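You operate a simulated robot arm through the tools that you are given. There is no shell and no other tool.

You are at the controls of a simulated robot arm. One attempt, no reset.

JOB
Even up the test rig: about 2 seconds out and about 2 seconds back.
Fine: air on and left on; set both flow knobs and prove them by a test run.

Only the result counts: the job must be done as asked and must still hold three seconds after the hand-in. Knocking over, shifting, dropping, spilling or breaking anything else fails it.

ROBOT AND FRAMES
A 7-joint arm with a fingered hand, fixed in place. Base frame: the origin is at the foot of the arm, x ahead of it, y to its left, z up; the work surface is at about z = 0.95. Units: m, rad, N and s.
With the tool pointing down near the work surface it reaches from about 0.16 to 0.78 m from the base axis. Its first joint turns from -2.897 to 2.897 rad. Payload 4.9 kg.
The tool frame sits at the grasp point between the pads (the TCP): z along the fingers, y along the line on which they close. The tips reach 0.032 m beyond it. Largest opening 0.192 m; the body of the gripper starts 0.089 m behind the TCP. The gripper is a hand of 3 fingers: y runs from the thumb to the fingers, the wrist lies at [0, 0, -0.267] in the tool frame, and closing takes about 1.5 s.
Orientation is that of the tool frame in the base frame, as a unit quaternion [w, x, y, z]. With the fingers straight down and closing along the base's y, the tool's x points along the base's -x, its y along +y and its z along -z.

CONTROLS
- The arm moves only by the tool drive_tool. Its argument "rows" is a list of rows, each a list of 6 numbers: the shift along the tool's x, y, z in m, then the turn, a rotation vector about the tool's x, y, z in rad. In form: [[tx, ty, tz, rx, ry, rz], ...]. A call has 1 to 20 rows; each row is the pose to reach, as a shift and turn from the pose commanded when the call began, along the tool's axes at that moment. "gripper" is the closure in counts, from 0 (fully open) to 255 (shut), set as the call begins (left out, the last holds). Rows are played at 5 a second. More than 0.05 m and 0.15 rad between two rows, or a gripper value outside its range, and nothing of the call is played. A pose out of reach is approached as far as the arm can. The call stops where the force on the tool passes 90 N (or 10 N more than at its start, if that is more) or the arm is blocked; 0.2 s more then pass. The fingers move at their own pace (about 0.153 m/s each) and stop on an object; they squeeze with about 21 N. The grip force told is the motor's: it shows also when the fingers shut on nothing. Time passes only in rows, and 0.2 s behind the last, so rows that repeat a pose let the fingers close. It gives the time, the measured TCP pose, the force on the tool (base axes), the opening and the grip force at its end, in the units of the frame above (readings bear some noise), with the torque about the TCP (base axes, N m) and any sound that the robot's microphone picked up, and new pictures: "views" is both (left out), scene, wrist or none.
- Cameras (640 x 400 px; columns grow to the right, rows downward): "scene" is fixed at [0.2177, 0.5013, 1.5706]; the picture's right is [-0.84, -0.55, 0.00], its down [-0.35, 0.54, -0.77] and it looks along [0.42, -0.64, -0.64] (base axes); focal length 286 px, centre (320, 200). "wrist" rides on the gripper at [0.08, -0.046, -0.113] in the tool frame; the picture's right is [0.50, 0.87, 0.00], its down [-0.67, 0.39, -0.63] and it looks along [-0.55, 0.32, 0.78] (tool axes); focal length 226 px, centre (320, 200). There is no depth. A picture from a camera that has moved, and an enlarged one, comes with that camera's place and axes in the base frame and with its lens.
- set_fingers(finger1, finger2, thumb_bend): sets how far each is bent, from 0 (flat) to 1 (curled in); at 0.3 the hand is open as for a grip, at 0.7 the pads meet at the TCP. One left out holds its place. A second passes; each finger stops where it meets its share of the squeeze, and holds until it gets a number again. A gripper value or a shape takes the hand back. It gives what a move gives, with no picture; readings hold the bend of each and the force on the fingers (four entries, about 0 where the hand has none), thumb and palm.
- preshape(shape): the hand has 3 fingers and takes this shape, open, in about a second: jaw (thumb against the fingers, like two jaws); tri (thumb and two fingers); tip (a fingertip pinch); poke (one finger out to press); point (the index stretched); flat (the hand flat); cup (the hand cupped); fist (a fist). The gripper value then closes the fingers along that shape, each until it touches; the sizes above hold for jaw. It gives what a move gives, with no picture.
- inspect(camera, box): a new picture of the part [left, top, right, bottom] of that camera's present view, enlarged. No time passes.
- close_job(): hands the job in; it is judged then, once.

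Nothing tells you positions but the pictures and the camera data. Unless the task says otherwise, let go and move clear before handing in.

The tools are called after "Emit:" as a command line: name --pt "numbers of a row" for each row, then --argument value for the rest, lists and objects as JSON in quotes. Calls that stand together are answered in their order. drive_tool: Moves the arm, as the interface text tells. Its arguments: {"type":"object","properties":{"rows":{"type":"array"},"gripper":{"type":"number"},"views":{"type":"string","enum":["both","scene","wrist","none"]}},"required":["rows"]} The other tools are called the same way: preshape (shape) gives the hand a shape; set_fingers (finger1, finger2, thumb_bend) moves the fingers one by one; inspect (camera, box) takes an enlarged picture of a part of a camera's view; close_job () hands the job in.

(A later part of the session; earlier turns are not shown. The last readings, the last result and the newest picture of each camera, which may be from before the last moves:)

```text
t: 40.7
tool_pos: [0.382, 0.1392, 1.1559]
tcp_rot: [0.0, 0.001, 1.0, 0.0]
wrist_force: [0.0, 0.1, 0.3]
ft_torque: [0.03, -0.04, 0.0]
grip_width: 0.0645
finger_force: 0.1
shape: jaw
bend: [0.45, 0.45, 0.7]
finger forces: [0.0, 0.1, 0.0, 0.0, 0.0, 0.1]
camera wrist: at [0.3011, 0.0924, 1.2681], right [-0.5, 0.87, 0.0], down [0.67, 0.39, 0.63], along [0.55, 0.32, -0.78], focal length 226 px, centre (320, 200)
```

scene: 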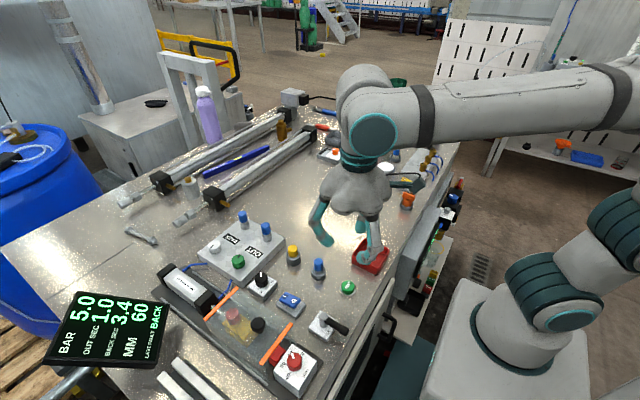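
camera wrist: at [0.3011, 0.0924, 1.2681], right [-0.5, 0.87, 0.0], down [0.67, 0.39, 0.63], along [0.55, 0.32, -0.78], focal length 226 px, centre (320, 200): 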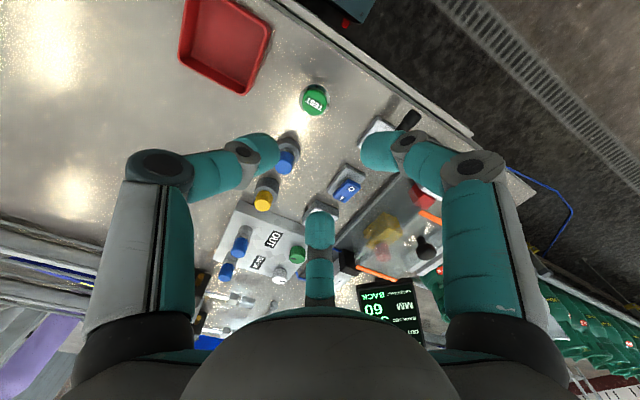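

The three tips are spaced symmetrically around the TCP, with about a 6 cm opening. I'll move over the green knob and check alignment.

Emit:
drive_tool --pt "-0.036 0.014 0 0 0 0" --pt "-0.072 0.028 0 0 0 0" --pt "-0.109 0.042 0 0 0 0" --pt "-0.145 0.056 0 0 0 0" --pt "-0.181 0.07 0 0 0 0" --pt "-0.218 0.084 0.01 0 0 0" --pt "-0.254 0.098 0.02 0 0 0" --pt "-0.254 0.098 0.055 0 0 0" --pt "-0.254 0.098 0.085 0 0 0" --pt "-0.254 0.098 0.085 0 0 0"

Emit:
inspect --camera "wrist" --box '[220, 90, 420, 240]'

Emit:
inspect --camera "scene" --box '[160, 180, 320, 300]'

```text
t: 42.9
tool_pos: [0.6346, 0.239, 1.0703]
tcp_rot: [0.0, 0.001, 1.0, 0.0]
wrist_force: [-0.1, 0.0, 0.6]
ft_torque: [0.01, 0.0, 0.01]
grip_width: 0.0642
finger_force: 0.1
shape: jaw
bend: [0.45, 0.45, 0.7]
finger forces: [0.0, 0.0, 0.0, 0.0, 0.0, 0.0]
camera wrist: at [0.5542, 0.1917, 1.182], right [-0.5, 0.87, 0.0], down [0.67, 0.39, 0.63], along [0.55, 0.32, -0.78], focal length 226 px, centre (320, 200)
```

scene: 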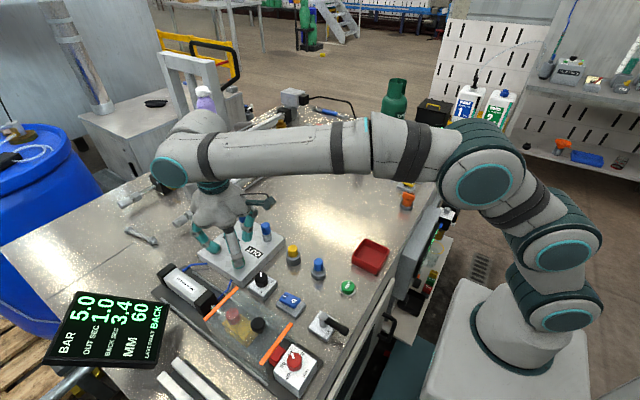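
wrist: 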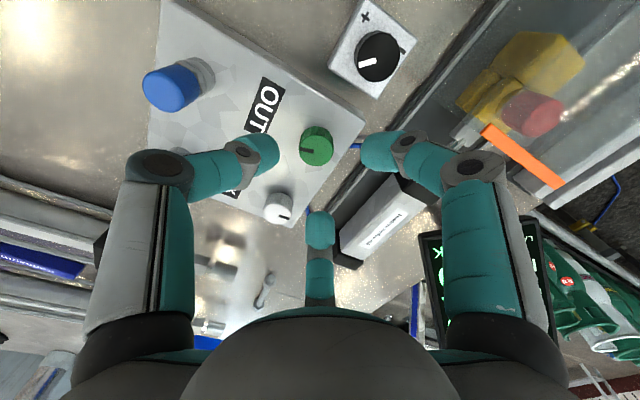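

```text
2.67 times, centred on (320, 165) of wrist
camera zoom: at [0.5542, 0.1917, 1.182], right [-0.5, 0.87, 0.0], down [0.67, 0.39, 0.63], along [0.55, 0.32, -0.78], focal length 603 px, centre (320, 293)
```

zoom: 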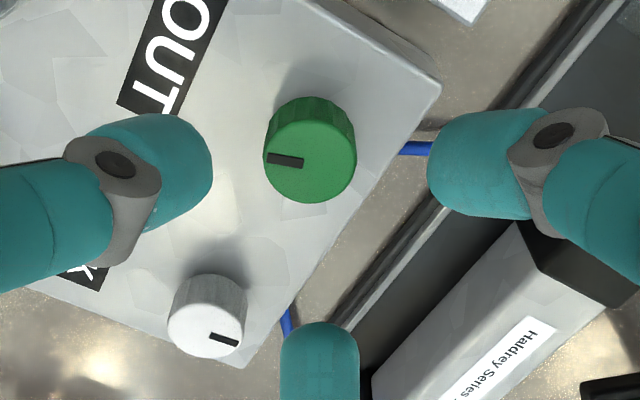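

```text
3.33 times, centred on (240, 240) of scene
camera zoom: at [0.2177, 0.5013, 1.5706], right [-0.84, -0.55, 0.0], down [-0.35, 0.54, -0.77], along [0.42, -0.64, -0.64], focal length 953 px, centre (587, 67)
```

zoom: 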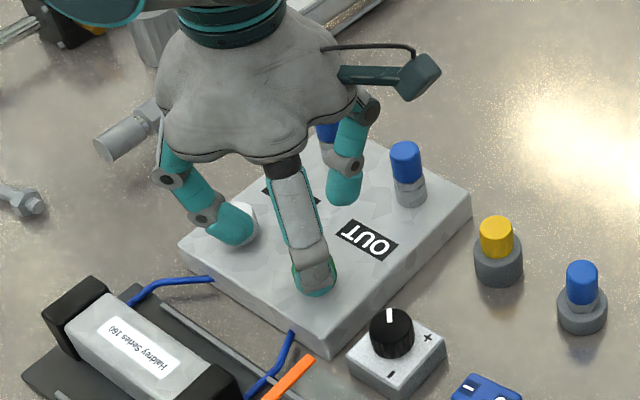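

The green knob is within 3 mm of the tool axis, and its mark points toward -y. I'll make a small correction and descend so the pads sit around the knob just above the panel.

Emit:
drive_tool --pt "-0.0015 -0.0026 0.015 0 0 0" --pt "-0.0015 -0.0026 0.03 0 0 0" --pt "-0.0015 -0.0026 0.04 0 0 0" --pt "-0.0015 -0.0026 0.046 0 0 0" --pt "-0.0015 -0.0026 0.046 0 0 0"

Emit:
inspect --camera "wrist" --box '[220, 90, 420, 240]'

Emit:
inspect --camera "scene" --box '[180, 200, 300, 290]'

```text
t: 44.1
tool_pos: [0.6369, 0.2357, 1.0238]
tcp_rot: [0.001, 0.001, 1.0, 0.0]
wrist_force: [-0.2, 0.9, 0.7]
ft_torque: [0.02, -0.01, 0.04]
grip_width: 0.0641
finger_force: 0.0
shape: jaw
bend: [0.45, 0.45, 0.7]
finger forces: [0.0, 0.0, 0.0, 0.0, 0.1, 0.0]
camera wrist: at [0.5571, 0.1894, 1.136], right [-0.5, 0.87, 0.0], down [0.67, 0.39, 0.63], along [0.55, 0.32, -0.78], focal length 226 px, centre (320, 200)
```

scene: 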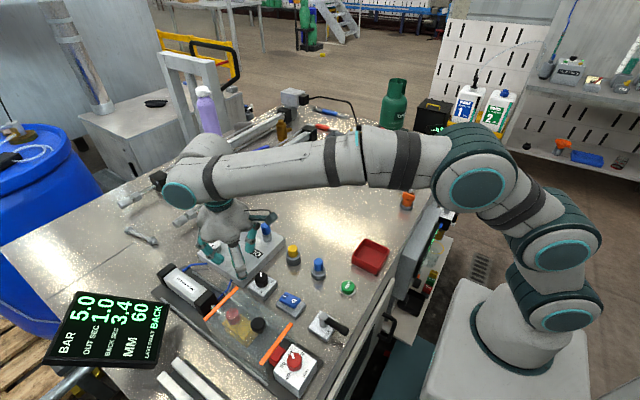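
wrist: 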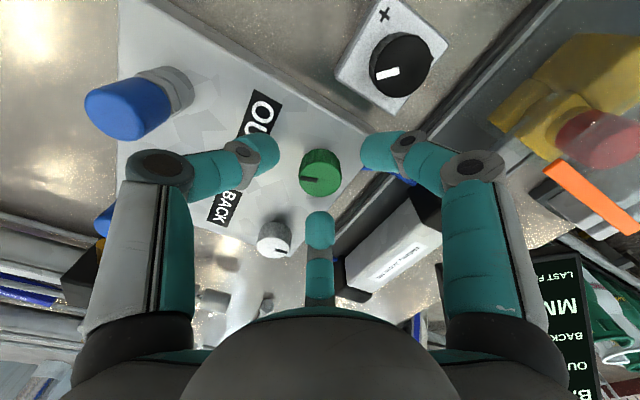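

```text
2.67 times, centred on (320, 165) of wrist
camera zoom: at [0.5571, 0.1894, 1.136], right [-0.5, 0.87, 0.0], down [0.67, 0.39, 0.63], along [0.55, 0.32, -0.78], focal length 603 px, centre (320, 293)
```

zoom: 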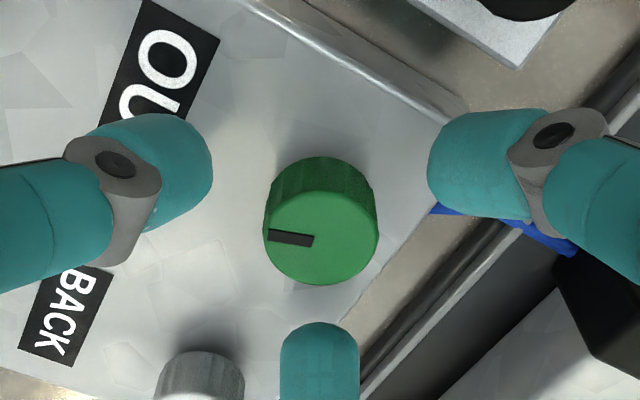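

```text
4.44 times, centred on (240, 245) of scene
camera zoom: at [0.2177, 0.5013, 1.5706], right [-0.84, -0.55, 0.0], down [-0.35, 0.54, -0.77], along [0.42, -0.64, -0.64], focal length 1271 px, centre (676, 0)
```

zoom: 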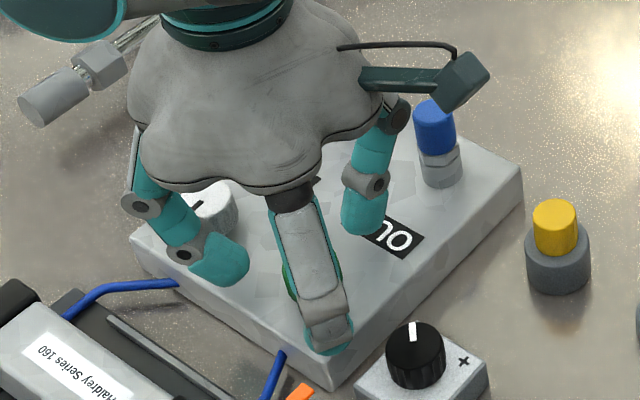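

Well centred on the knob, whose top is at z≈0.999. I'll go down a few more millimetres and then close gently.

Emit:
drive_tool --pt "0 0 0.002 0 0 0" --pt "0 0 0.0035 0 0 0" --views "none"

Emit:
drive_tool --pt "0 0 0 0 0 0" --pt "0 0 0 0 0 0" --pt "0 0 0 0 0 0" --pt "0 0 0 0 0 0" --gripper 215

Emit:
inspect --camera "wrist" --box '[220, 90, 420, 240]'

Emit:
inspect --camera "scene" --box '[180, 200, 300, 290]'

```text
t: 44.7
tool_pos: [0.6372, 0.2375, 1.0196]
tcp_rot: [0.0, 0.001, 1.0, 0.0]
wrist_force: [-0.2, 0.1, -0.7]
ft_torque: [-0.01, 0.03, -0.02]
grip_width: 0.064
finger_force: 0.1
shape: jaw
bend: [0.45, 0.45, 0.7]
finger forces: [0.0, 0.1, 0.0, 0.1, 0.0, 0.1]
```

```text
t: 45.7
tool_pos: [0.6368, 0.2358, 1.0198]
tcp_rot: [0.0, 0.0, 1.0, -0.001]
wrist_force: [-0.5, -0.6, 0.2]
ft_torque: [-0.02, -0.01, 0.02]
grip_width: 0.0307
finger_force: 0.1
shape: jaw
bend: [0.76, 0.76, 0.7]
finger forces: [0.1, 0.1, 0.1, 0.0, 0.6, 0.0]
camera wrist: at [0.5569, 0.1901, 1.1325], right [-0.5, 0.87, 0.0], down [0.67, 0.39, 0.63], along [0.55, 0.32, -0.78], focal length 226 px, centre (320, 200)
```

scene: 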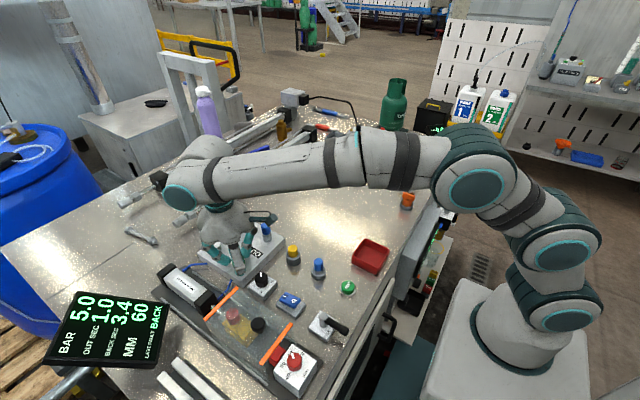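
wrist: 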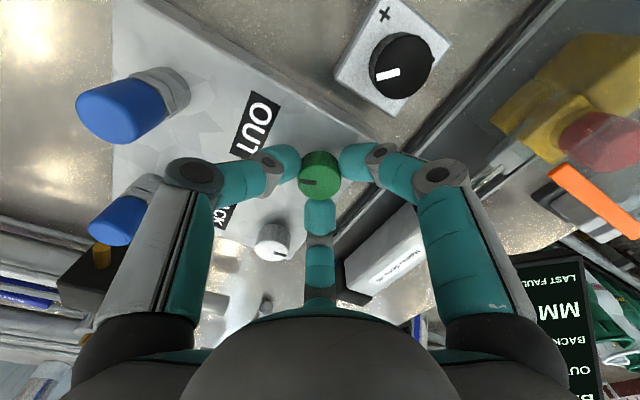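

```text
2.67 times, centred on (320, 165) of wrist
camera zoom: at [0.5569, 0.1901, 1.1325], right [-0.5, 0.87, 0.0], down [0.67, 0.39, 0.63], along [0.55, 0.32, -0.78], focal length 603 px, centre (320, 293)
```

zoom: 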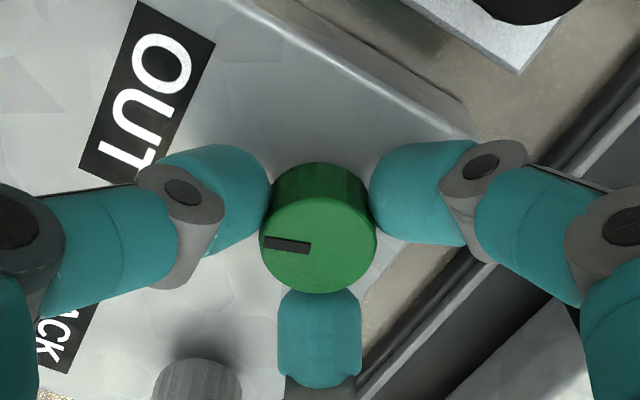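

```text
4.44 times, centred on (240, 245) of scene
camera zoom: at [0.2177, 0.5013, 1.5706], right [-0.84, -0.55, 0.0], down [-0.35, 0.54, -0.77], along [0.42, -0.64, -0.64], focal length 1271 px, centre (676, 0)
```

zoom: 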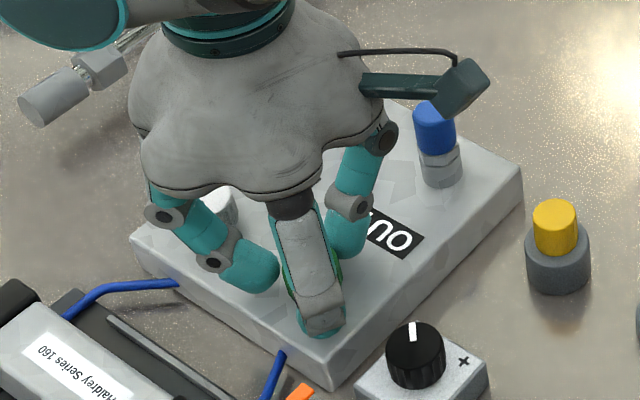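

The pads surround the knob at about a 0.031 opening. I'll squeeze firmly, then try a clockwise turn of about 0.45 rad and watch the torque.

Emit:
drive_tool --pt "0 0 0 0 0 0" --pt "0 0 0 0 0 0" --pt "0 0 0 0 0 0" --pt "0 0 0 0 0 0" --gripper 255 --views "none"

Emit:
inspect --camera "wrist" --box '[220, 90, 420, 240]'

Emit:
drive_tool --pt "0 0 0 0 0 0.08" --pt "0 0 0 0 0 0.15" --views "none"

Emit:
inspect --camera "wrist" --box '[220, 90, 420, 240]'

```text
t: 46.7
tool_pos: [0.6365, 0.238, 1.0205]
tcp_rot: [0.0, 0.0, 1.0, 0.0]
wrist_force: [-0.1, -0.4, -4.2]
ft_torque: [0.0, 0.01, 0.01]
grip_width: 0.0244
finger_force: 20.9
shape: jaw
bend: [0.76, 0.74, 0.7]
finger forces: [18.0, 18.9, 0.1, 0.0, 18.5, 0.1]
```

```text
2.67 times, centred on (320, 165) of wrist
camera zoom: at [0.5569, 0.1901, 1.1321], right [-0.5, 0.87, 0.0], down [0.67, 0.39, 0.63], along [0.55, 0.32, -0.78], focal length 603 px, centre (320, 293)
```

zoom: 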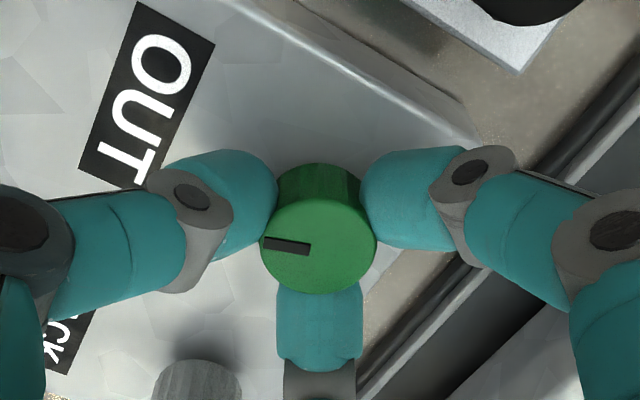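

```text
t: 47.3
tool_pos: [0.6388, 0.2371, 1.0207]
tcp_rot: [0.0, 0.076, 0.997, 0.0]
wrist_force: [1.5, -2.6, -2.7]
ft_torque: [-0.09, -0.01, 0.03]
grip_width: 0.0245
finger_force: 21.5
shape: jaw
bend: [0.76, 0.74, 0.7]
finger forces: [18.0, 18.4, 0.0, 0.0, 20.0, 0.0]
```

```text
2.67 times, centred on (320, 165) of wrist
camera zoom: at [0.5512, 0.2024, 1.1321], right [-0.36, 0.93, 0.0], down [0.72, 0.28, 0.63], along [0.59, 0.23, -0.78], focal length 603 px, centre (320, 293)
```

zoom: 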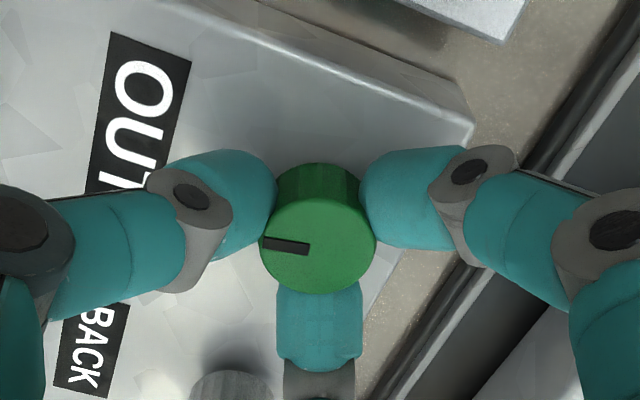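

The knob turns with the hand at very low torque. I'll continue to about 0.5 rad clockwise total, then release and test.

Emit:
drive_tool --pt "0 0 0 0 0 0.12" --pt "0 0 0 0 0 0.24" --pt "0 0 0 0 0 0.35" --pt "0 0 0 0 0 0.35" --views "none"

Emit:
inspect --camera "wrist" --box '[220, 90, 420, 240]'

```text
t: 48.3
tool_pos: [0.6375, 0.2372, 1.0193]
tcp_rot: [0.001, 0.249, 0.969, 0.0]
wrist_force: [4.4, -9.6, 0.4]
ft_torque: [-0.29, -0.12, 0.07]
grip_width: 0.0241
finger_force: 20.8
shape: jaw
bend: [0.76, 0.74, 0.7]
finger forces: [16.9, 21.2, 0.0, 0.0, 24.2, 0.1]
```

```text
2.67 times, centred on (320, 165) of wrist
camera zoom: at [0.5449, 0.2337, 1.1318], right [-0.02, 1.0, 0.0], down [0.77, 0.02, 0.63], along [0.63, 0.01, -0.77], focal length 603 px, centre (320, 293)
```

zoom: 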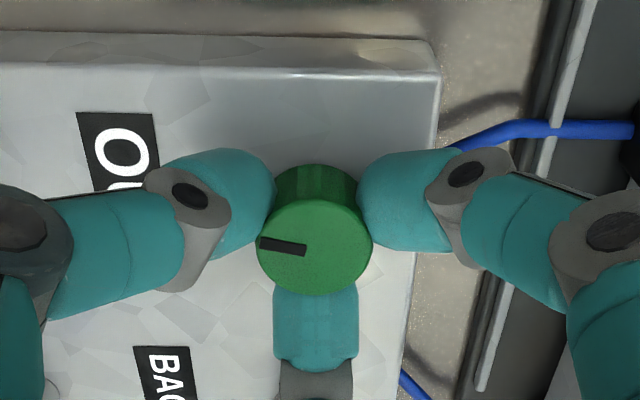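

Turned about 0.5 rad clockwise. I'll release, rise, turn the hand back and travel toward TEST.

Emit:
drive_tool --pt "0 0 0 0 0 0" --pt "0 0 0 0 0 0" --pt "0 0 0 0 0 0" --pt "0 0 -0.03 0 0 0" --pt "0 0 -0.06 0 0 -0.12" --pt "0 0 -0.09 0 0 -0.25" --pt "0 0 -0.12 0 0 -0.38" --pt "0 0 -0.135 0 0 -0.5" --pt "0 0 -0.135 0 0 -0.5" --gripper 170 --views "none"

Emit:
inspect --camera "wrist" --box '[220, 60, 420, 210]'

Emit:
drive_tool --pt "0.037 -0.014 0 0 0 0" --pt "0.073 -0.027 0 0 0 0" --pt "0.11 -0.041 0 0 0 0" --pt "0.146 -0.054 0 0 0 0" --pt "0.183 -0.068 0 0 0 0" --pt "0.22 -0.081 0 0 0 0" --pt "0.256 -0.095 0 0 0 0" --pt "0.256 -0.095 0 0 0 0" --gripper 255 --views "none"

Emit:
preshape --shape "point"

```text
t: 50.3
tool_pos: [0.6363, 0.2393, 1.1541]
tcp_rot: [0.001, 0.0, 1.0, 0.0]
wrist_force: [0.4, -0.5, 0.5]
ft_torque: [0.0, 0.02, 0.03]
grip_width: 0.0639
finger_force: 0.0
shape: jaw
bend: [0.46, 0.46, 0.7]
finger forces: [0.1, 0.1, 0.1, 0.0, 0.0, 0.0]
```

```text
2.67 times, centred on (320, 135) of wrist
camera zoom: at [0.5559, 0.1927, 1.2671], right [-0.5, 0.87, 0.0], down [0.67, 0.39, 0.63], along [0.55, 0.32, -0.78], focal length 603 px, centre (320, 373)
```

zoom: 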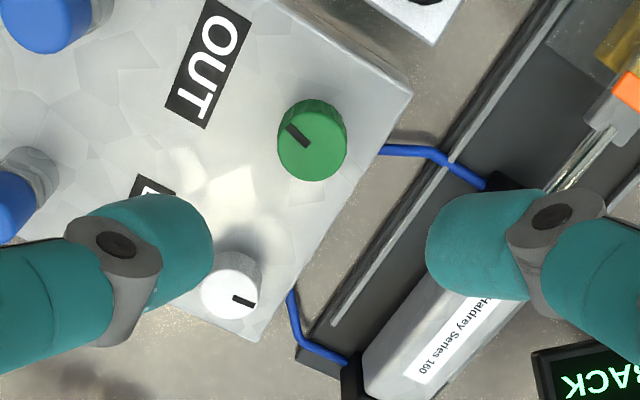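

```text
t: 52.1
tool_pos: [0.3795, 0.1397, 1.1552]
tcp_rot: [-0.001, 0.001, 1.0, 0.0]
wrist_force: [0.8, -1.2, 0.2]
ft_torque: [0.0, -0.01, 0.0]
grip_width: 0.0
finger_force: 21.0
shape: jaw
bend: [0.7, 0.7, 0.7]
finger forces: [0.0, 0.1, 0.0, 0.1, 0.1, 0.1]
```

```text
t: 53.0
tool_pos: [0.3791, 0.1402, 1.1548]
tcp_rot: [0.001, 0.0, 1.0, -0.001]
wrist_force: [0.1, 0.7, -0.8]
ft_torque: [0.02, -0.01, 0.04]
grip_width: 0.0
finger_force: 0.1
shape: point
bend: [0.7, 1.0, 0.83]
finger forces: [0.0, 0.1, 0.1, 0.1, 0.0, 0.0]
```

The green mark has rotated clockwise as intended. Now I'll descend tilted over TEST, as before.

Emit:
drive_tool --pt "-0.0015 0.001 0.04 0 -0.1 0" --pt "-0.0015 0.001 0.08 0 -0.2 0" --pt "-0.0015 0.001 0.12 0 -0.3 0" --pt "-0.0015 0.001 0.14 0 -0.3 0" --pt "-0.0015 0.001 0.14 0 -0.3 0" --views "none"

Emit:
inspect --camera "wrist" --box '[220, 80, 420, 230]'

```text
t: 54.2
tool_pos: [0.3797, 0.1438, 1.0148]
tcp_rot: [0.149, 0.0, 0.989, 0.0]
wrist_force: [0.8, 0.7, 1.1]
ft_torque: [-0.01, -0.01, -0.01]
grip_width: 0.0004
finger_force: 0.1
shape: point
bend: [0.7, 1.0, 0.84]
finger forces: [0.0, 0.0, 0.0, 0.0, 0.0, 0.1]
```

```text
2.67 times, centred on (320, 155) of wrist
camera zoom: at [0.2705, 0.096, 1.0985], right [-0.48, 0.87, -0.15], down [0.45, 0.39, 0.8], along [0.75, 0.32, -0.58], focal length 603 px, centre (320, 320)
```

zoom: 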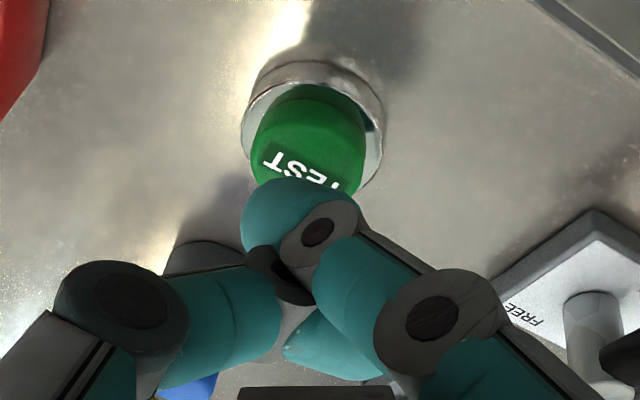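

Same geometry as the earlier press. I'll press until the click and release in one motion.

Emit:
drive_tool --pt "0.0024 0 0.0076 0 0 0" --pt "0.0036 0 0.0115 0 0 0" --pt "0.0044 0 0.0143 0 0 0" --pt "0.005 0 0.0162 0 0 0" --pt "0.0024 0 0.0076 0 0 0" --pt "0 0 0 0 0 0" --views "none"

Emit:
inspect --camera "scene" --box '[40, 230, 330, 400]'

Emit:
drive_tool --pt "0 0 0 0 0 0" --pt "0 0 0 0 0 0" --pt "0 0 0 0 0 0" --pt "0 0 0 0 0 0" --pt "0 0 0 0 0 0" --pt "0 0 0 0 0 0" --pt "0 0 0 0 0 0" --pt "0 0 0 0 0 0" --pt "0 0 0 0 0 0" --pt "0 0 0 0 0 0" --pt "0 0 0 0 0 0" --pt "0 0 0 0 0 0" --pt "0 0 0 0 0 0" --pt "0 0 0 0 0 0" --pt "0 0 0 0 0 0" --pt "0 0 0 0 0 0" --pt "0 0 0 0 0 0" --pt "0 0 0 0 0 0" --views "none"

Emit:
inspect --camera "scene" --box '[40, 230, 330, 400]'

```text
t: 55.6
tool_pos: [0.3812, 0.143, 1.0151]
tcp_rot: [0.149, 0.002, 0.989, 0.0]
wrist_force: [-0.4, -0.9, -0.1]
ft_torque: [0.02, 0.05, 0.02]
grip_width: 0.0
finger_force: 0.2
shape: point
bend: [0.7, 1.0, 0.84]
finger forces: [0.0, 0.1, 0.0, 0.0, 0.0, 0.0]
heard: click
```

```text
2.21 times, centred on (185, 315) of scene
camera zoom: at [0.2177, 0.5013, 1.5706], right [-0.84, -0.55, 0.0], down [-0.35, 0.54, -0.77], along [0.42, -0.64, -0.64], focal length 631 px, centre (618, -54)
```

zoom: 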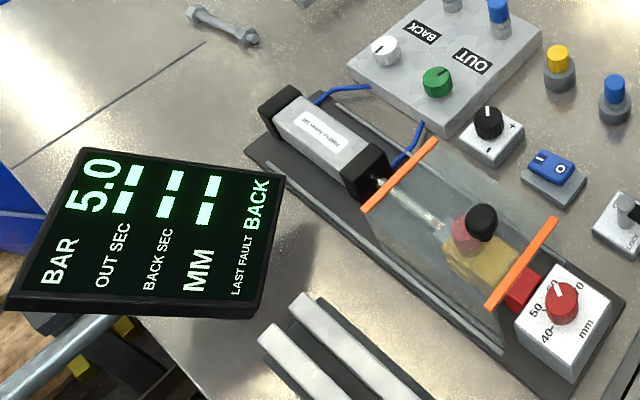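

```text
t: 59.4
tool_pos: [0.3804, 0.143, 1.015]
tcp_rot: [0.149, 0.0, 0.989, 0.0]
wrist_force: [-1.1, -0.2, 0.7]
ft_torque: [0.0, 0.01, -0.02]
grip_width: 0.0003
finger_force: 0.1
shape: point
bend: [0.7, 1.0, 0.84]
finger forces: [0.1, 0.1, 0.1, 0.0, 0.1, 0.0]
```

```text
2.21 times, centred on (185, 315) of scene
camera zoom: at [0.2177, 0.5013, 1.5706], right [-0.84, -0.55, 0.0], down [-0.35, 0.54, -0.77], along [0.42, -0.64, -0.64], focal length 631 px, centre (618, -54)
```

zoom: 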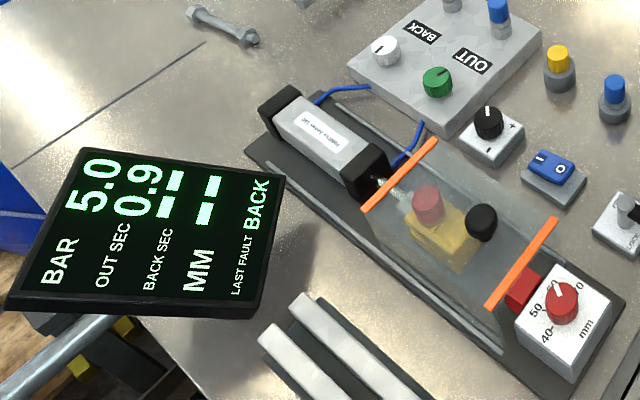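

OUT dropped to 0.9 s, so clockwise is faster and the green knob needs to go counter-clockwise. I'll wait for the BACK result.

Emit:
drive_tool --pt "0 0 0 0 0 0" --pt "0 0 0 0 0 0" --pt "0 0 0 0 0 0" --pt "0 0 0 0 0 0" --pt "0 0 0 0 0 0" --pt "0 0 0 0 0 0" --pt "0 0 0 0 0 0" --pt "0 0 0 0 0 0" --pt "0 0 0 0 0 0" --pt "0 0 0 0 0 0" --views "none"

Emit:
inspect --camera "scene" --box '[40, 230, 330, 400]'

```text
t: 61.6
tool_pos: [0.3806, 0.1433, 1.0152]
tcp_rot: [0.15, 0.0, 0.989, 0.0]
wrist_force: [0.0, -0.1, 0.2]
ft_torque: [-0.03, 0.02, 0.0]
grip_width: 0.0001
finger_force: 0.1
shape: point
bend: [0.7, 1.0, 0.84]
finger forces: [0.0, 0.1, 0.1, 0.0, 0.0, 0.0]
```

```text
2.21 times, centred on (185, 315) of scene
camera zoom: at [0.2177, 0.5013, 1.5706], right [-0.84, -0.55, 0.0], down [-0.35, 0.54, -0.77], along [0.42, -0.64, -0.64], focal length 631 px, centre (618, -54)
```

zoom: 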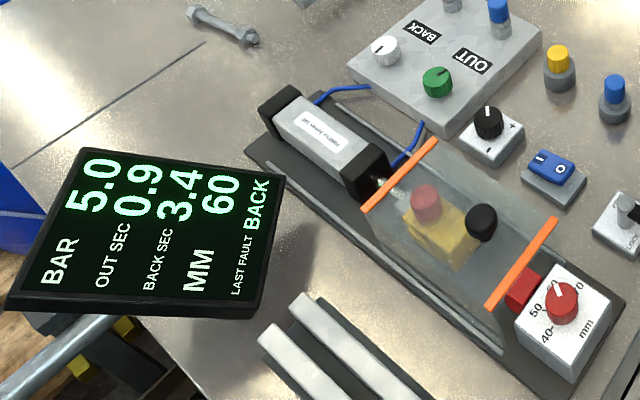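

BACK is unaffected at 3.4 s, so green controls OUT only. A linear estimate from these readings puts green about 2.0 rad counter-clockwise from here and white about 0.6 rad clockwise. I'll lift, level and return to the green knob with the hand pre-turned by +1.0 rad.

Emit:
drive_tool --pt "-0.0103 0 -0.0334 0 0 0" --pt "-0.0207 0 -0.0668 0 0.1 0" --pt "-0.031 0 -0.1 0 0.2 0" --pt "-0.0414 0 -0.1337 0 0.3 0" --pt "-0.0414 0 -0.1337 0 0.3 0" --views "none"

Emit:
preshape --shape "jaw"

Emit:
drive_tool --pt "-0.036 0.014 0 0 0 0" --pt "-0.072 0.028 0 0 0 0.1" --pt "-0.109 0.042 0 0 0 0.22" --pt "-0.145 0.056 0 0 0 0.35" --pt "-0.181 0.07 0 0 0 0.48" --pt "-0.218 0.084 0.01 0 0 0.6" --pt "-0.254 0.094 0.02 0 0 0.74" --pt "-0.255 0.094 0.055 0 0 0.87" --pt "-0.255 0.094 0.08 0 0 1.0" --pt "-0.255 0.094 0.08 0 0 1.0" --gripper 170

Emit:
inspect --camera "wrist" --box '[220, 90, 420, 240]'

```text
t: 62.8
tool_pos: [0.3821, 0.1419, 1.1556]
tcp_rot: [-0.001, 0.0, 1.0, 0.0]
wrist_force: [1.2, -0.4, 0.8]
ft_torque: [0.0, -0.01, -0.01]
grip_width: 0.0001
finger_force: 0.0
shape: point
bend: [0.7, 1.0, 0.85]
finger forces: [0.0, 0.0, 0.0, 0.0, 0.0, 0.1]
```

```text
t: 63.7
tool_pos: [0.3824, 0.1413, 1.1548]
tcp_rot: [0.0, 0.0, 1.0, 0.0]
wrist_force: [0.3, -0.3, -0.4]
ft_torque: [0.01, 0.02, -0.02]
grip_width: 0.1921
finger_force: 0.0
shape: jaw
bend: [0.3, 0.3, 0.3]
finger forces: [0.0, 0.1, 0.0, 0.0, 0.0, 0.1]
```

```text
t: 65.9
tool_pos: [0.638, 0.2376, 1.0716]
tcp_rot: [0.001, 0.48, 0.877, 0.0]
wrist_force: [0.0, -0.5, 0.1]
ft_torque: [0.0, -0.02, -0.02]
grip_width: 0.0639
finger_force: 0.1
shape: jaw
bend: [0.45, 0.45, 0.7]
finger forces: [0.0, 0.0, 0.0, 0.0, 0.0, 0.1]
camera wrist: at [0.555, 0.2786, 1.1846], right [0.46, 0.89, 0.0], down [0.69, -0.36, 0.63], along [0.56, -0.29, -0.78], focal length 226 px, centre (320, 200)
```

scene: 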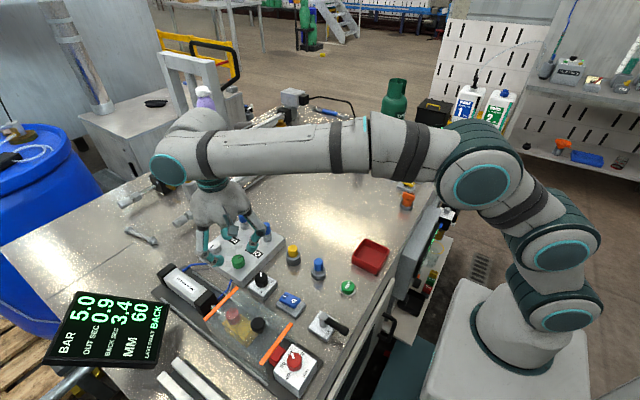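
wrist: 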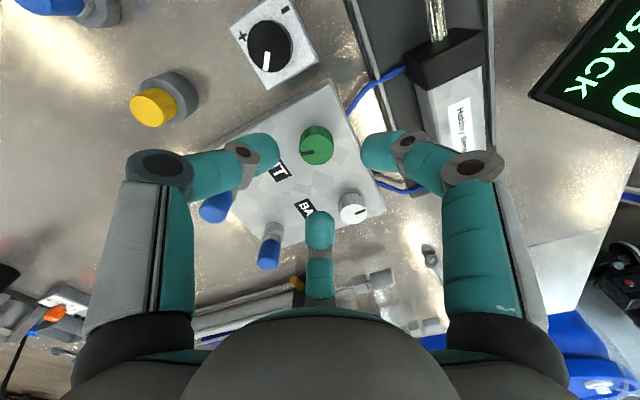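

```text
2.67 times, centred on (320, 165) of wrist
camera zoom: at [0.555, 0.2786, 1.1846], right [0.46, 0.89, 0.0], down [0.69, -0.36, 0.63], along [0.56, -0.29, -0.78], focal length 603 px, centre (320, 293)
```

zoom: 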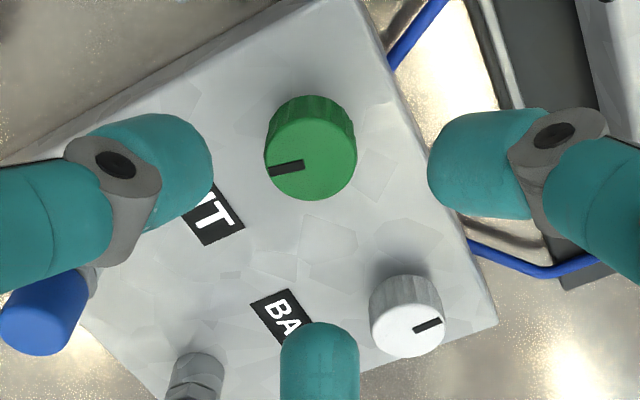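

Emit:
drive_tool --pt "0.0001 -0.0021 0.01 0 0 0" --pt "0.0001 -0.0021 0.01 0 0 0" --views "none"

Emit:
drive_tool --pt "0 0 0 0 0 0" --views "none"

Emit:
inspect --camera "wrist" --box '[220, 90, 420, 240]'

```text
t: 66.5
tool_pos: [0.6353, 0.2363, 1.0637]
tcp_rot: [0.0, 0.48, 0.877, 0.0]
wrist_force: [-0.2, -0.4, 1.3]
ft_torque: [-0.01, 0.04, 0.03]
grip_width: 0.0641
finger_force: 0.0
shape: jaw
bend: [0.45, 0.45, 0.7]
finger forces: [0.1, 0.0, 0.0, 0.0, 0.1, 0.0]
```

```text
t: 66.9
tool_pos: [0.6342, 0.2362, 1.0618]
tcp_rot: [0.0, 0.479, 0.878, 0.0]
wrist_force: [-0.3, 0.8, -0.2]
ft_torque: [0.05, -0.02, -0.03]
grip_width: 0.0642
finger_force: 0.0
shape: jaw
bend: [0.45, 0.45, 0.7]
finger forces: [0.0, 0.1, 0.0, 0.0, 0.1, 0.0]
```

```text
2.67 times, centred on (320, 165) of wrist
camera zoom: at [0.5529, 0.2773, 1.175], right [0.46, 0.89, 0.0], down [0.69, -0.36, 0.63], along [0.56, -0.29, -0.78], focal length 603 px, centre (320, 293)
```

zoom: 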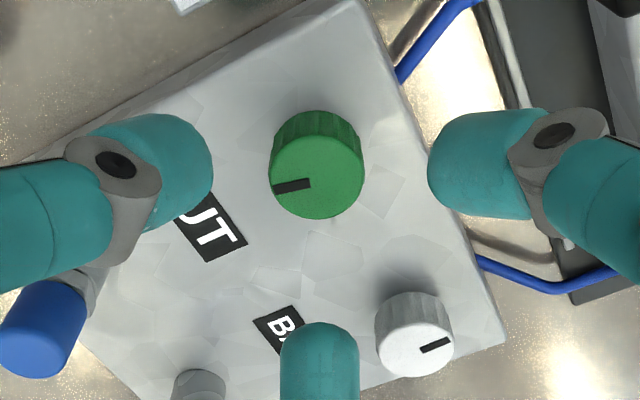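

Emit:
drive_tool --pt "-0.0018 0 0.015 0 0 0" --pt "-0.0018 0 0.03 0 0 0" --pt "-0.0018 0 0.038 0 0 0" --pt "-0.0018 0 0.042 0 0 0" --pt "-0.0018 0 0.042 0 0 0" --views "none"

Emit:
inspect --camera "wrist" --box '[220, 90, 420, 240]'

Emit:
drive_tool --pt "0 0 0 0 0 0" --pt "0 0 0 0 0 0" --pt "0 0 0 0 0 0" --pt "0 0 0 0 0 0" --pt "0 0 0 0 0 0" --gripper 255 --views "none"

Emit:
inspect --camera "wrist" --box '[220, 90, 420, 240]'

```text
t: 68.1
tool_pos: [0.6361, 0.2343, 1.0221]
tcp_rot: [0.0, 0.479, 0.878, -0.001]
wrist_force: [0.5, -0.2, -0.2]
ft_torque: [-0.03, -0.01, 0.01]
grip_width: 0.0642
finger_force: 0.0
shape: jaw
bend: [0.45, 0.45, 0.7]
finger forces: [0.0, 0.0, 0.0, 0.0, 0.0, 0.0]
```

```text
2.67 times, centred on (320, 165) of wrist
camera zoom: at [0.5543, 0.276, 1.135], right [0.46, 0.89, 0.0], down [0.69, -0.36, 0.63], along [0.56, -0.29, -0.78], focal length 603 px, centre (320, 293)
```

zoom: 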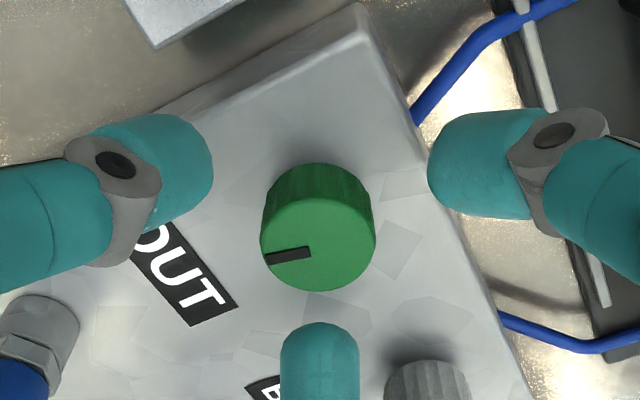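

```text
t: 69.3
tool_pos: [0.6388, 0.234, 1.023]
tcp_rot: [0.0, 0.48, 0.877, -0.001]
wrist_force: [0.2, 0.8, -3.9]
ft_torque: [0.04, -0.02, 0.0]
grip_width: 0.0237
finger_force: 21.0
shape: jaw
bend: [0.75, 0.74, 0.7]
finger forces: [18.9, 18.2, 0.0, 0.0, 18.2, 0.1]
```

```text
2.67 times, centred on (320, 165) of wrist
camera zoom: at [0.5543, 0.2761, 1.1347], right [0.46, 0.89, 0.0], down [0.69, -0.36, 0.63], along [0.56, -0.29, -0.78], focal length 603 px, centre (320, 293)
```

zoom: 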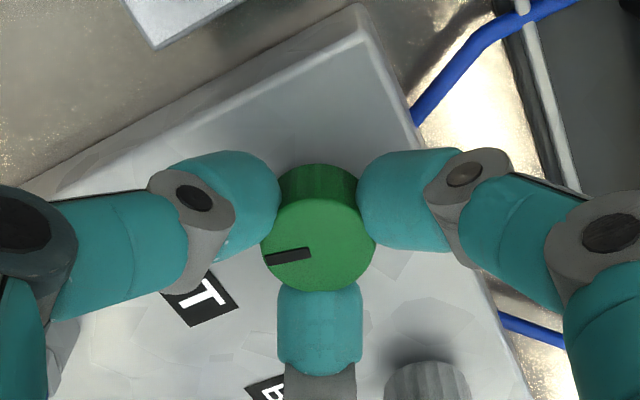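

Firmly gripped and well centred, with the mark pointing at -y. I'll turn counter-clockwise 1.0 rad first and check.

Emit:
drive_tool --pt "0 0 0 0 0 -0.125" --pt "0 0 0 0 0 -0.25" --pt "0 0 0 0 0 -0.375" --pt "0 0 0 0 0 -0.5" --pt "0 0 0 0 0 -0.625" --pt "0 0 0 0 0 -0.75" --pt "0 0 0 0 0 -0.875" --pt "0 0 0 0 0 -1.0" --pt "0 0 0 0 0 -1.0" --views "none"

Emit:
inspect --camera "wrist" --box '[220, 90, 420, 240]'

```text
t: 71.3
tool_pos: [0.6365, 0.235, 1.0228]
tcp_rot: [0.0, -0.001, 1.0, 0.0]
wrist_force: [-2.2, 9.6, -1.2]
ft_torque: [0.26, 0.05, 0.01]
grip_width: 0.0231
finger_force: 20.8
shape: jaw
bend: [0.75, 0.74, 0.7]
finger forces: [23.8, 22.8, 0.0, 0.0, 15.8, 0.0]
```

```text
2.67 times, centred on (320, 165) of wrist
camera zoom: at [0.5558, 0.1878, 1.1345], right [-0.5, 0.87, 0.0], down [0.67, 0.39, 0.63], along [0.55, 0.32, -0.78], focal length 603 px, centre (320, 293)
```

zoom: 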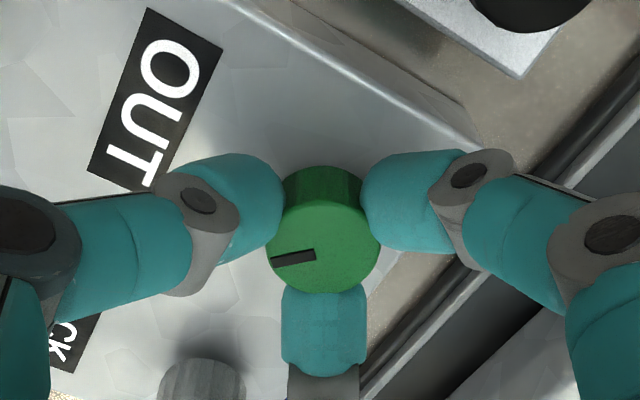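

Turning cleanly. I'll continue another 1.0 rad counter-clockwise with a slight +y easing.

Emit:
drive_tool --pt "0 0.0005 0 0 0 -0.125" --pt "0 0.001 0 0 0 -0.25" --pt "0 0.001 0 0 0 -0.375" --pt "0 0.001 0 0 0 -0.5" --pt "0 0.001 0 0 0 -0.625" --pt "0 0.001 0 0 0 -0.75" --pt "0 0.001 0 0 0 -0.875" --pt "0 0.001 0 0 0 -1.0" --pt "0 0.001 0 0 0 -1.0" --views "none"

Emit:
inspect --camera "wrist" --box '[220, 90, 420, 240]'

```text
t: 73.3
tool_pos: [0.6353, 0.2353, 1.0214]
tcp_rot: [-0.001, -0.479, 0.878, 0.0]
wrist_force: [-7.3, 2.9, -3.6]
ft_torque: [0.12, 0.24, 0.01]
grip_width: 0.0233
finger_force: 21.0
shape: jaw
bend: [0.75, 0.74, 0.7]
finger forces: [22.6, 22.1, 0.0, 0.0, 16.2, 0.0]
```

```text
2.67 times, centred on (320, 165) of wrist
camera zoom: at [0.6308, 0.1431, 1.1347], right [-1.0, 0.05, 0.0], down [0.04, 0.78, 0.63], along [0.03, 0.63, -0.78], focal length 603 px, centre (320, 293)
```

zoom: 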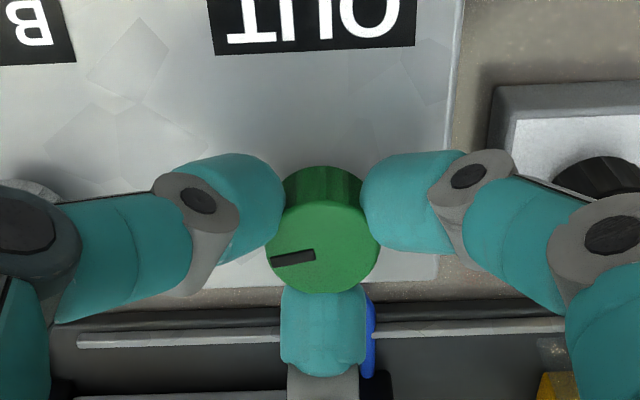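

The green mark now points roughly +x, about 65° on my scale. I'll release, rise and move over to the white BACK knob.

Emit:
drive_tool --pt "0 0 0 0 0 0" --pt "0 0 0 0 0 0" --pt "0 0 0 0 0 0" --pt "0 0 -0.03 0 0 0" --pt "0 0 -0.06 0 0 0.1" --pt "-0.0149 -0.0226 -0.06 0 0 0.24" --pt "-0.0297 -0.0451 -0.06 0 0 0.38" --pt "-0.0446 -0.0677 -0.055 0 0 0.52" --pt "-0.0446 -0.0677 -0.05 0 0 0.66" --pt "-0.0446 -0.0677 -0.05 0 0 0.7" --pt "-0.0446 -0.0677 -0.05 0 0 0.7" --gripper 170

Emit:
inspect --camera "wrist" --box '[220, 90, 420, 240]'

```text
t: 75.7
tool_pos: [0.7175, 0.2363, 1.0728]
tcp_rot: [-0.001, -0.148, 0.989, 0.0]
wrist_force: [0.1, 0.0, 0.3]
ft_torque: [0.0, 0.0, 0.03]
grip_width: 0.0637
finger_force: 0.0
shape: jaw
bend: [0.45, 0.46, 0.7]
finger forces: [0.0, 0.0, 0.0, 0.1, 0.0, 0.0]
camera wrist: at [0.6534, 0.1683, 1.1849], right [-0.73, 0.68, 0.0], down [0.53, 0.57, 0.63], along [0.43, 0.46, -0.78], focal length 226 px, centre (320, 200)
```

scene: 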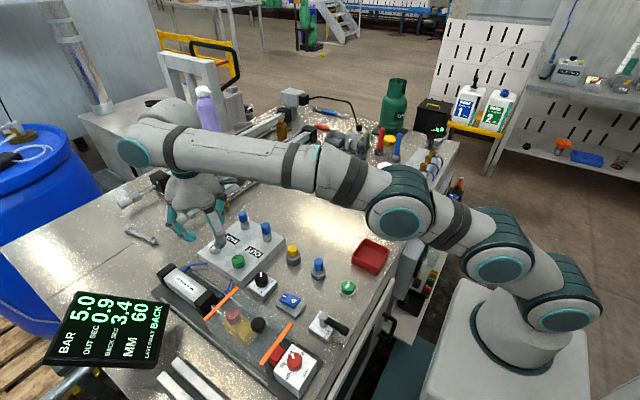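
wrist: 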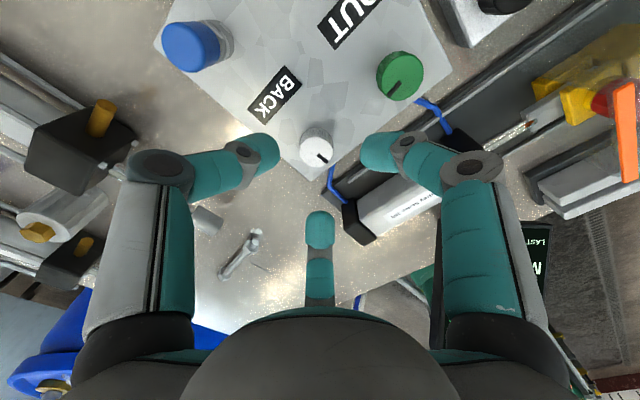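

```text
2.67 times, centred on (320, 165) of wrist
camera zoom: at [0.6534, 0.1683, 1.1849], right [-0.73, 0.68, 0.0], down [0.53, 0.57, 0.63], along [0.43, 0.46, -0.78], focal length 603 px, centre (320, 293)
```

zoom: 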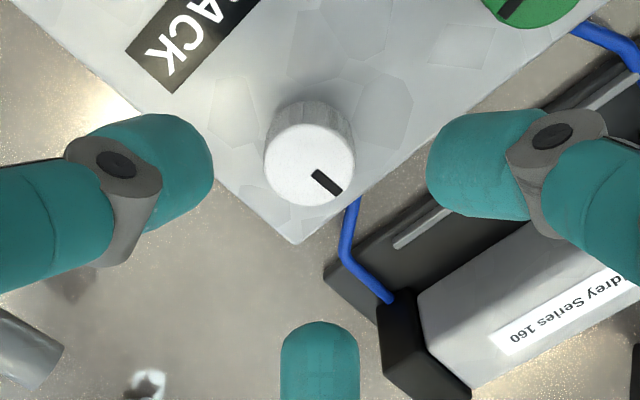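

The white knob is about 4 mm off axis. I'll correct, descend partway and recheck.

Emit:
drive_tool --pt "-0.004 -0.0007 0.01 0 0 0" --pt "-0.004 -0.0007 0.025 0 0 0" --pt "-0.004 -0.0007 0.03 0 0 0" --pt "-0.004 -0.0007 0.03 0 0 0" --views "none"

Emit:
inspect --camera "wrist" --box '[220, 90, 420, 240]'

Emit:
inspect --camera "scene" --box '[140, 180, 300, 300]'

```text
t: 76.7
tool_pos: [0.7202, 0.2363, 1.0429]
tcp_rot: [0.001, -0.149, 0.989, 0.0]
wrist_force: [0.2, -1.5, -0.4]
ft_torque: [0.0, 0.04, -0.02]
grip_width: 0.0635
finger_force: 0.0
shape: jaw
bend: [0.45, 0.46, 0.7]
finger forces: [0.1, 0.0, 0.1, 0.1, 0.0, 0.0]
```

```text
2.67 times, centred on (320, 165) of wrist
camera zoom: at [0.6569, 0.1685, 1.1555], right [-0.73, 0.68, 0.0], down [0.53, 0.57, 0.63], along [0.43, 0.46, -0.78], focal length 603 px, centre (320, 293)
```

zoom: 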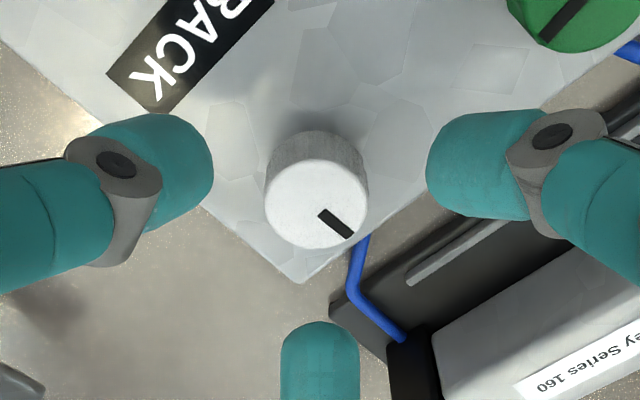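

```text
3.33 times, centred on (220, 240) of scene
camera zoom: at [0.2177, 0.5013, 1.5706], right [-0.84, -0.55, 0.0], down [-0.35, 0.54, -0.77], along [0.42, -0.64, -0.64], focal length 953 px, centre (653, 67)
```

zoom: 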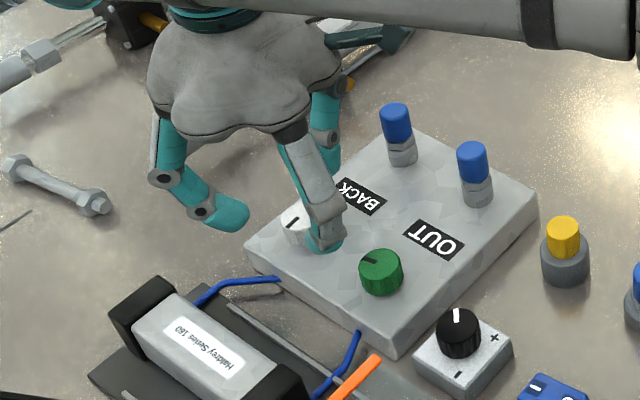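

At this yaw one finger points straight at the green knob. I'll rotate the hand about 0.53 rad here so that direction falls between two fingers, then recheck.

Emit:
drive_tool --pt "-0.0016 0 0 0 0 0.14" --pt "-0.0016 0 0 0 0 0.28" --pt "-0.0016 0 0 0 0 0.42" --pt "-0.0016 0 0 0 0 0.53" --pt "-0.0016 0 0 0 0 0.53" --views "none"

Emit:
inspect --camera "wrist" --box '[220, 90, 420, 240]'

Emit:
inspect --camera "scene" --box '[140, 180, 300, 300]'

```text
t: 77.9
tool_pos: [0.7233, 0.2381, 1.043]
tcp_rot: [0.0, 0.116, 0.993, 0.0]
wrist_force: [-0.7, 0.2, 0.4]
ft_torque: [0.02, 0.02, 0.0]
grip_width: 0.0635
finger_force: 0.1
shape: jaw
bend: [0.45, 0.46, 0.7]
finger forces: [0.1, 0.0, 0.0, 0.1, 0.0, 0.0]
```

```text
2.67 times, centred on (320, 165) of wrist
camera zoom: at [0.6342, 0.2102, 1.1559], right [-0.29, 0.96, 0.0], down [0.74, 0.22, 0.63], along [0.6, 0.18, -0.78], focal length 603 px, centre (320, 293)
```

zoom: 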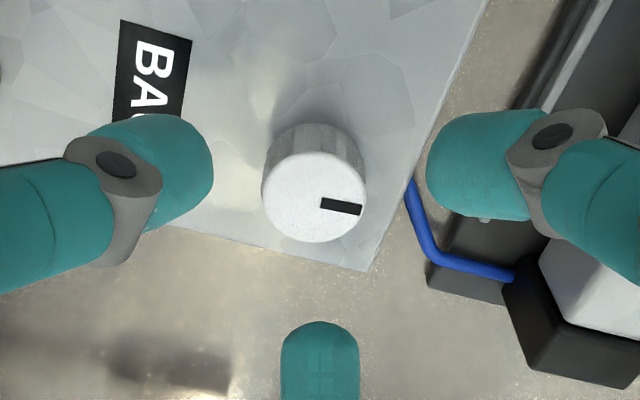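

```text
3.33 times, centred on (220, 240) of scene
camera zoom: at [0.2177, 0.5013, 1.5706], right [-0.84, -0.55, 0.0], down [-0.35, 0.54, -0.77], along [0.42, -0.64, -0.64], focal length 953 px, centre (653, 67)
```

zoom: 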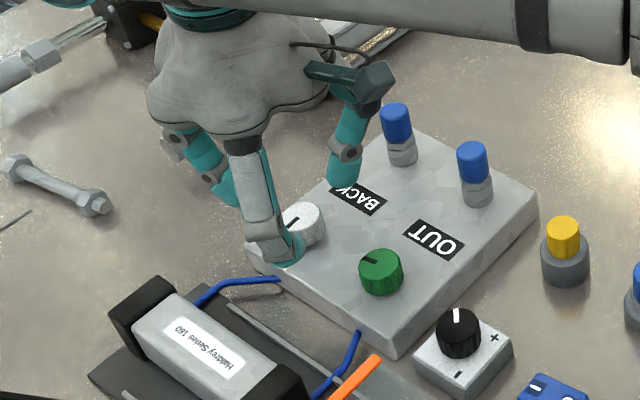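

Good clearance now. I'll descend, grip the white knob and turn it clockwise (faster).

Emit:
drive_tool --pt "-0.0002 -0.001 0.01 0 0 0" --pt "-0.0002 -0.001 0.018 0 0 0" --pt "-0.0002 -0.001 0.0215 0 0 0" --pt "-0.0002 -0.001 0.0215 0 0 0" --views "none"

Emit:
drive_tool --pt "0 0 0 0 0 0" --pt "0 0 0 0 0 0" --pt "0 0 0 0 0 0" --pt "0 0 0 0 0 0" --pt "0 0 0 0 0 0" --gripper 255 --views "none"

Emit:
inspect --camera "wrist" --box '[220, 90, 420, 240]'

```text
t: 78.9
tool_pos: [0.7243, 0.236, 1.0207]
tcp_rot: [0.0, 0.115, 0.993, 0.0]
wrist_force: [0.4, -0.2, 1.1]
ft_torque: [0.0, 0.04, -0.03]
grip_width: 0.0637
finger_force: 0.1
shape: jaw
bend: [0.45, 0.46, 0.7]
finger forces: [0.0, 0.0, 0.0, 0.0, 0.1, 0.1]
```

```text
t: 80.1
tool_pos: [0.7236, 0.236, 1.0202]
tcp_rot: [0.0, 0.115, 0.993, 0.001]
wrist_force: [0.5, -0.7, -3.9]
ft_torque: [-0.06, -0.01, 0.01]
grip_width: 0.0244
finger_force: 21.2
shape: jaw
bend: [0.76, 0.74, 0.7]
finger forces: [17.7, 18.1, 0.1, 0.0, 19.6, 0.0]
```

```text
2.67 times, centred on (320, 165) of wrist
camera zoom: at [0.6348, 0.209, 1.133], right [-0.29, 0.96, 0.0], down [0.74, 0.22, 0.63], along [0.6, 0.18, -0.78], focal length 603 px, centre (320, 293)
```

zoom: 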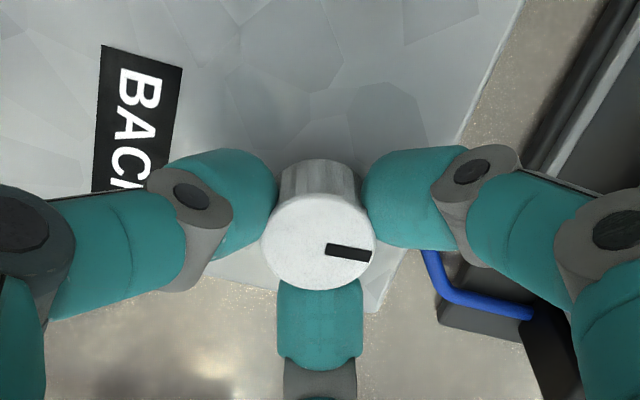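

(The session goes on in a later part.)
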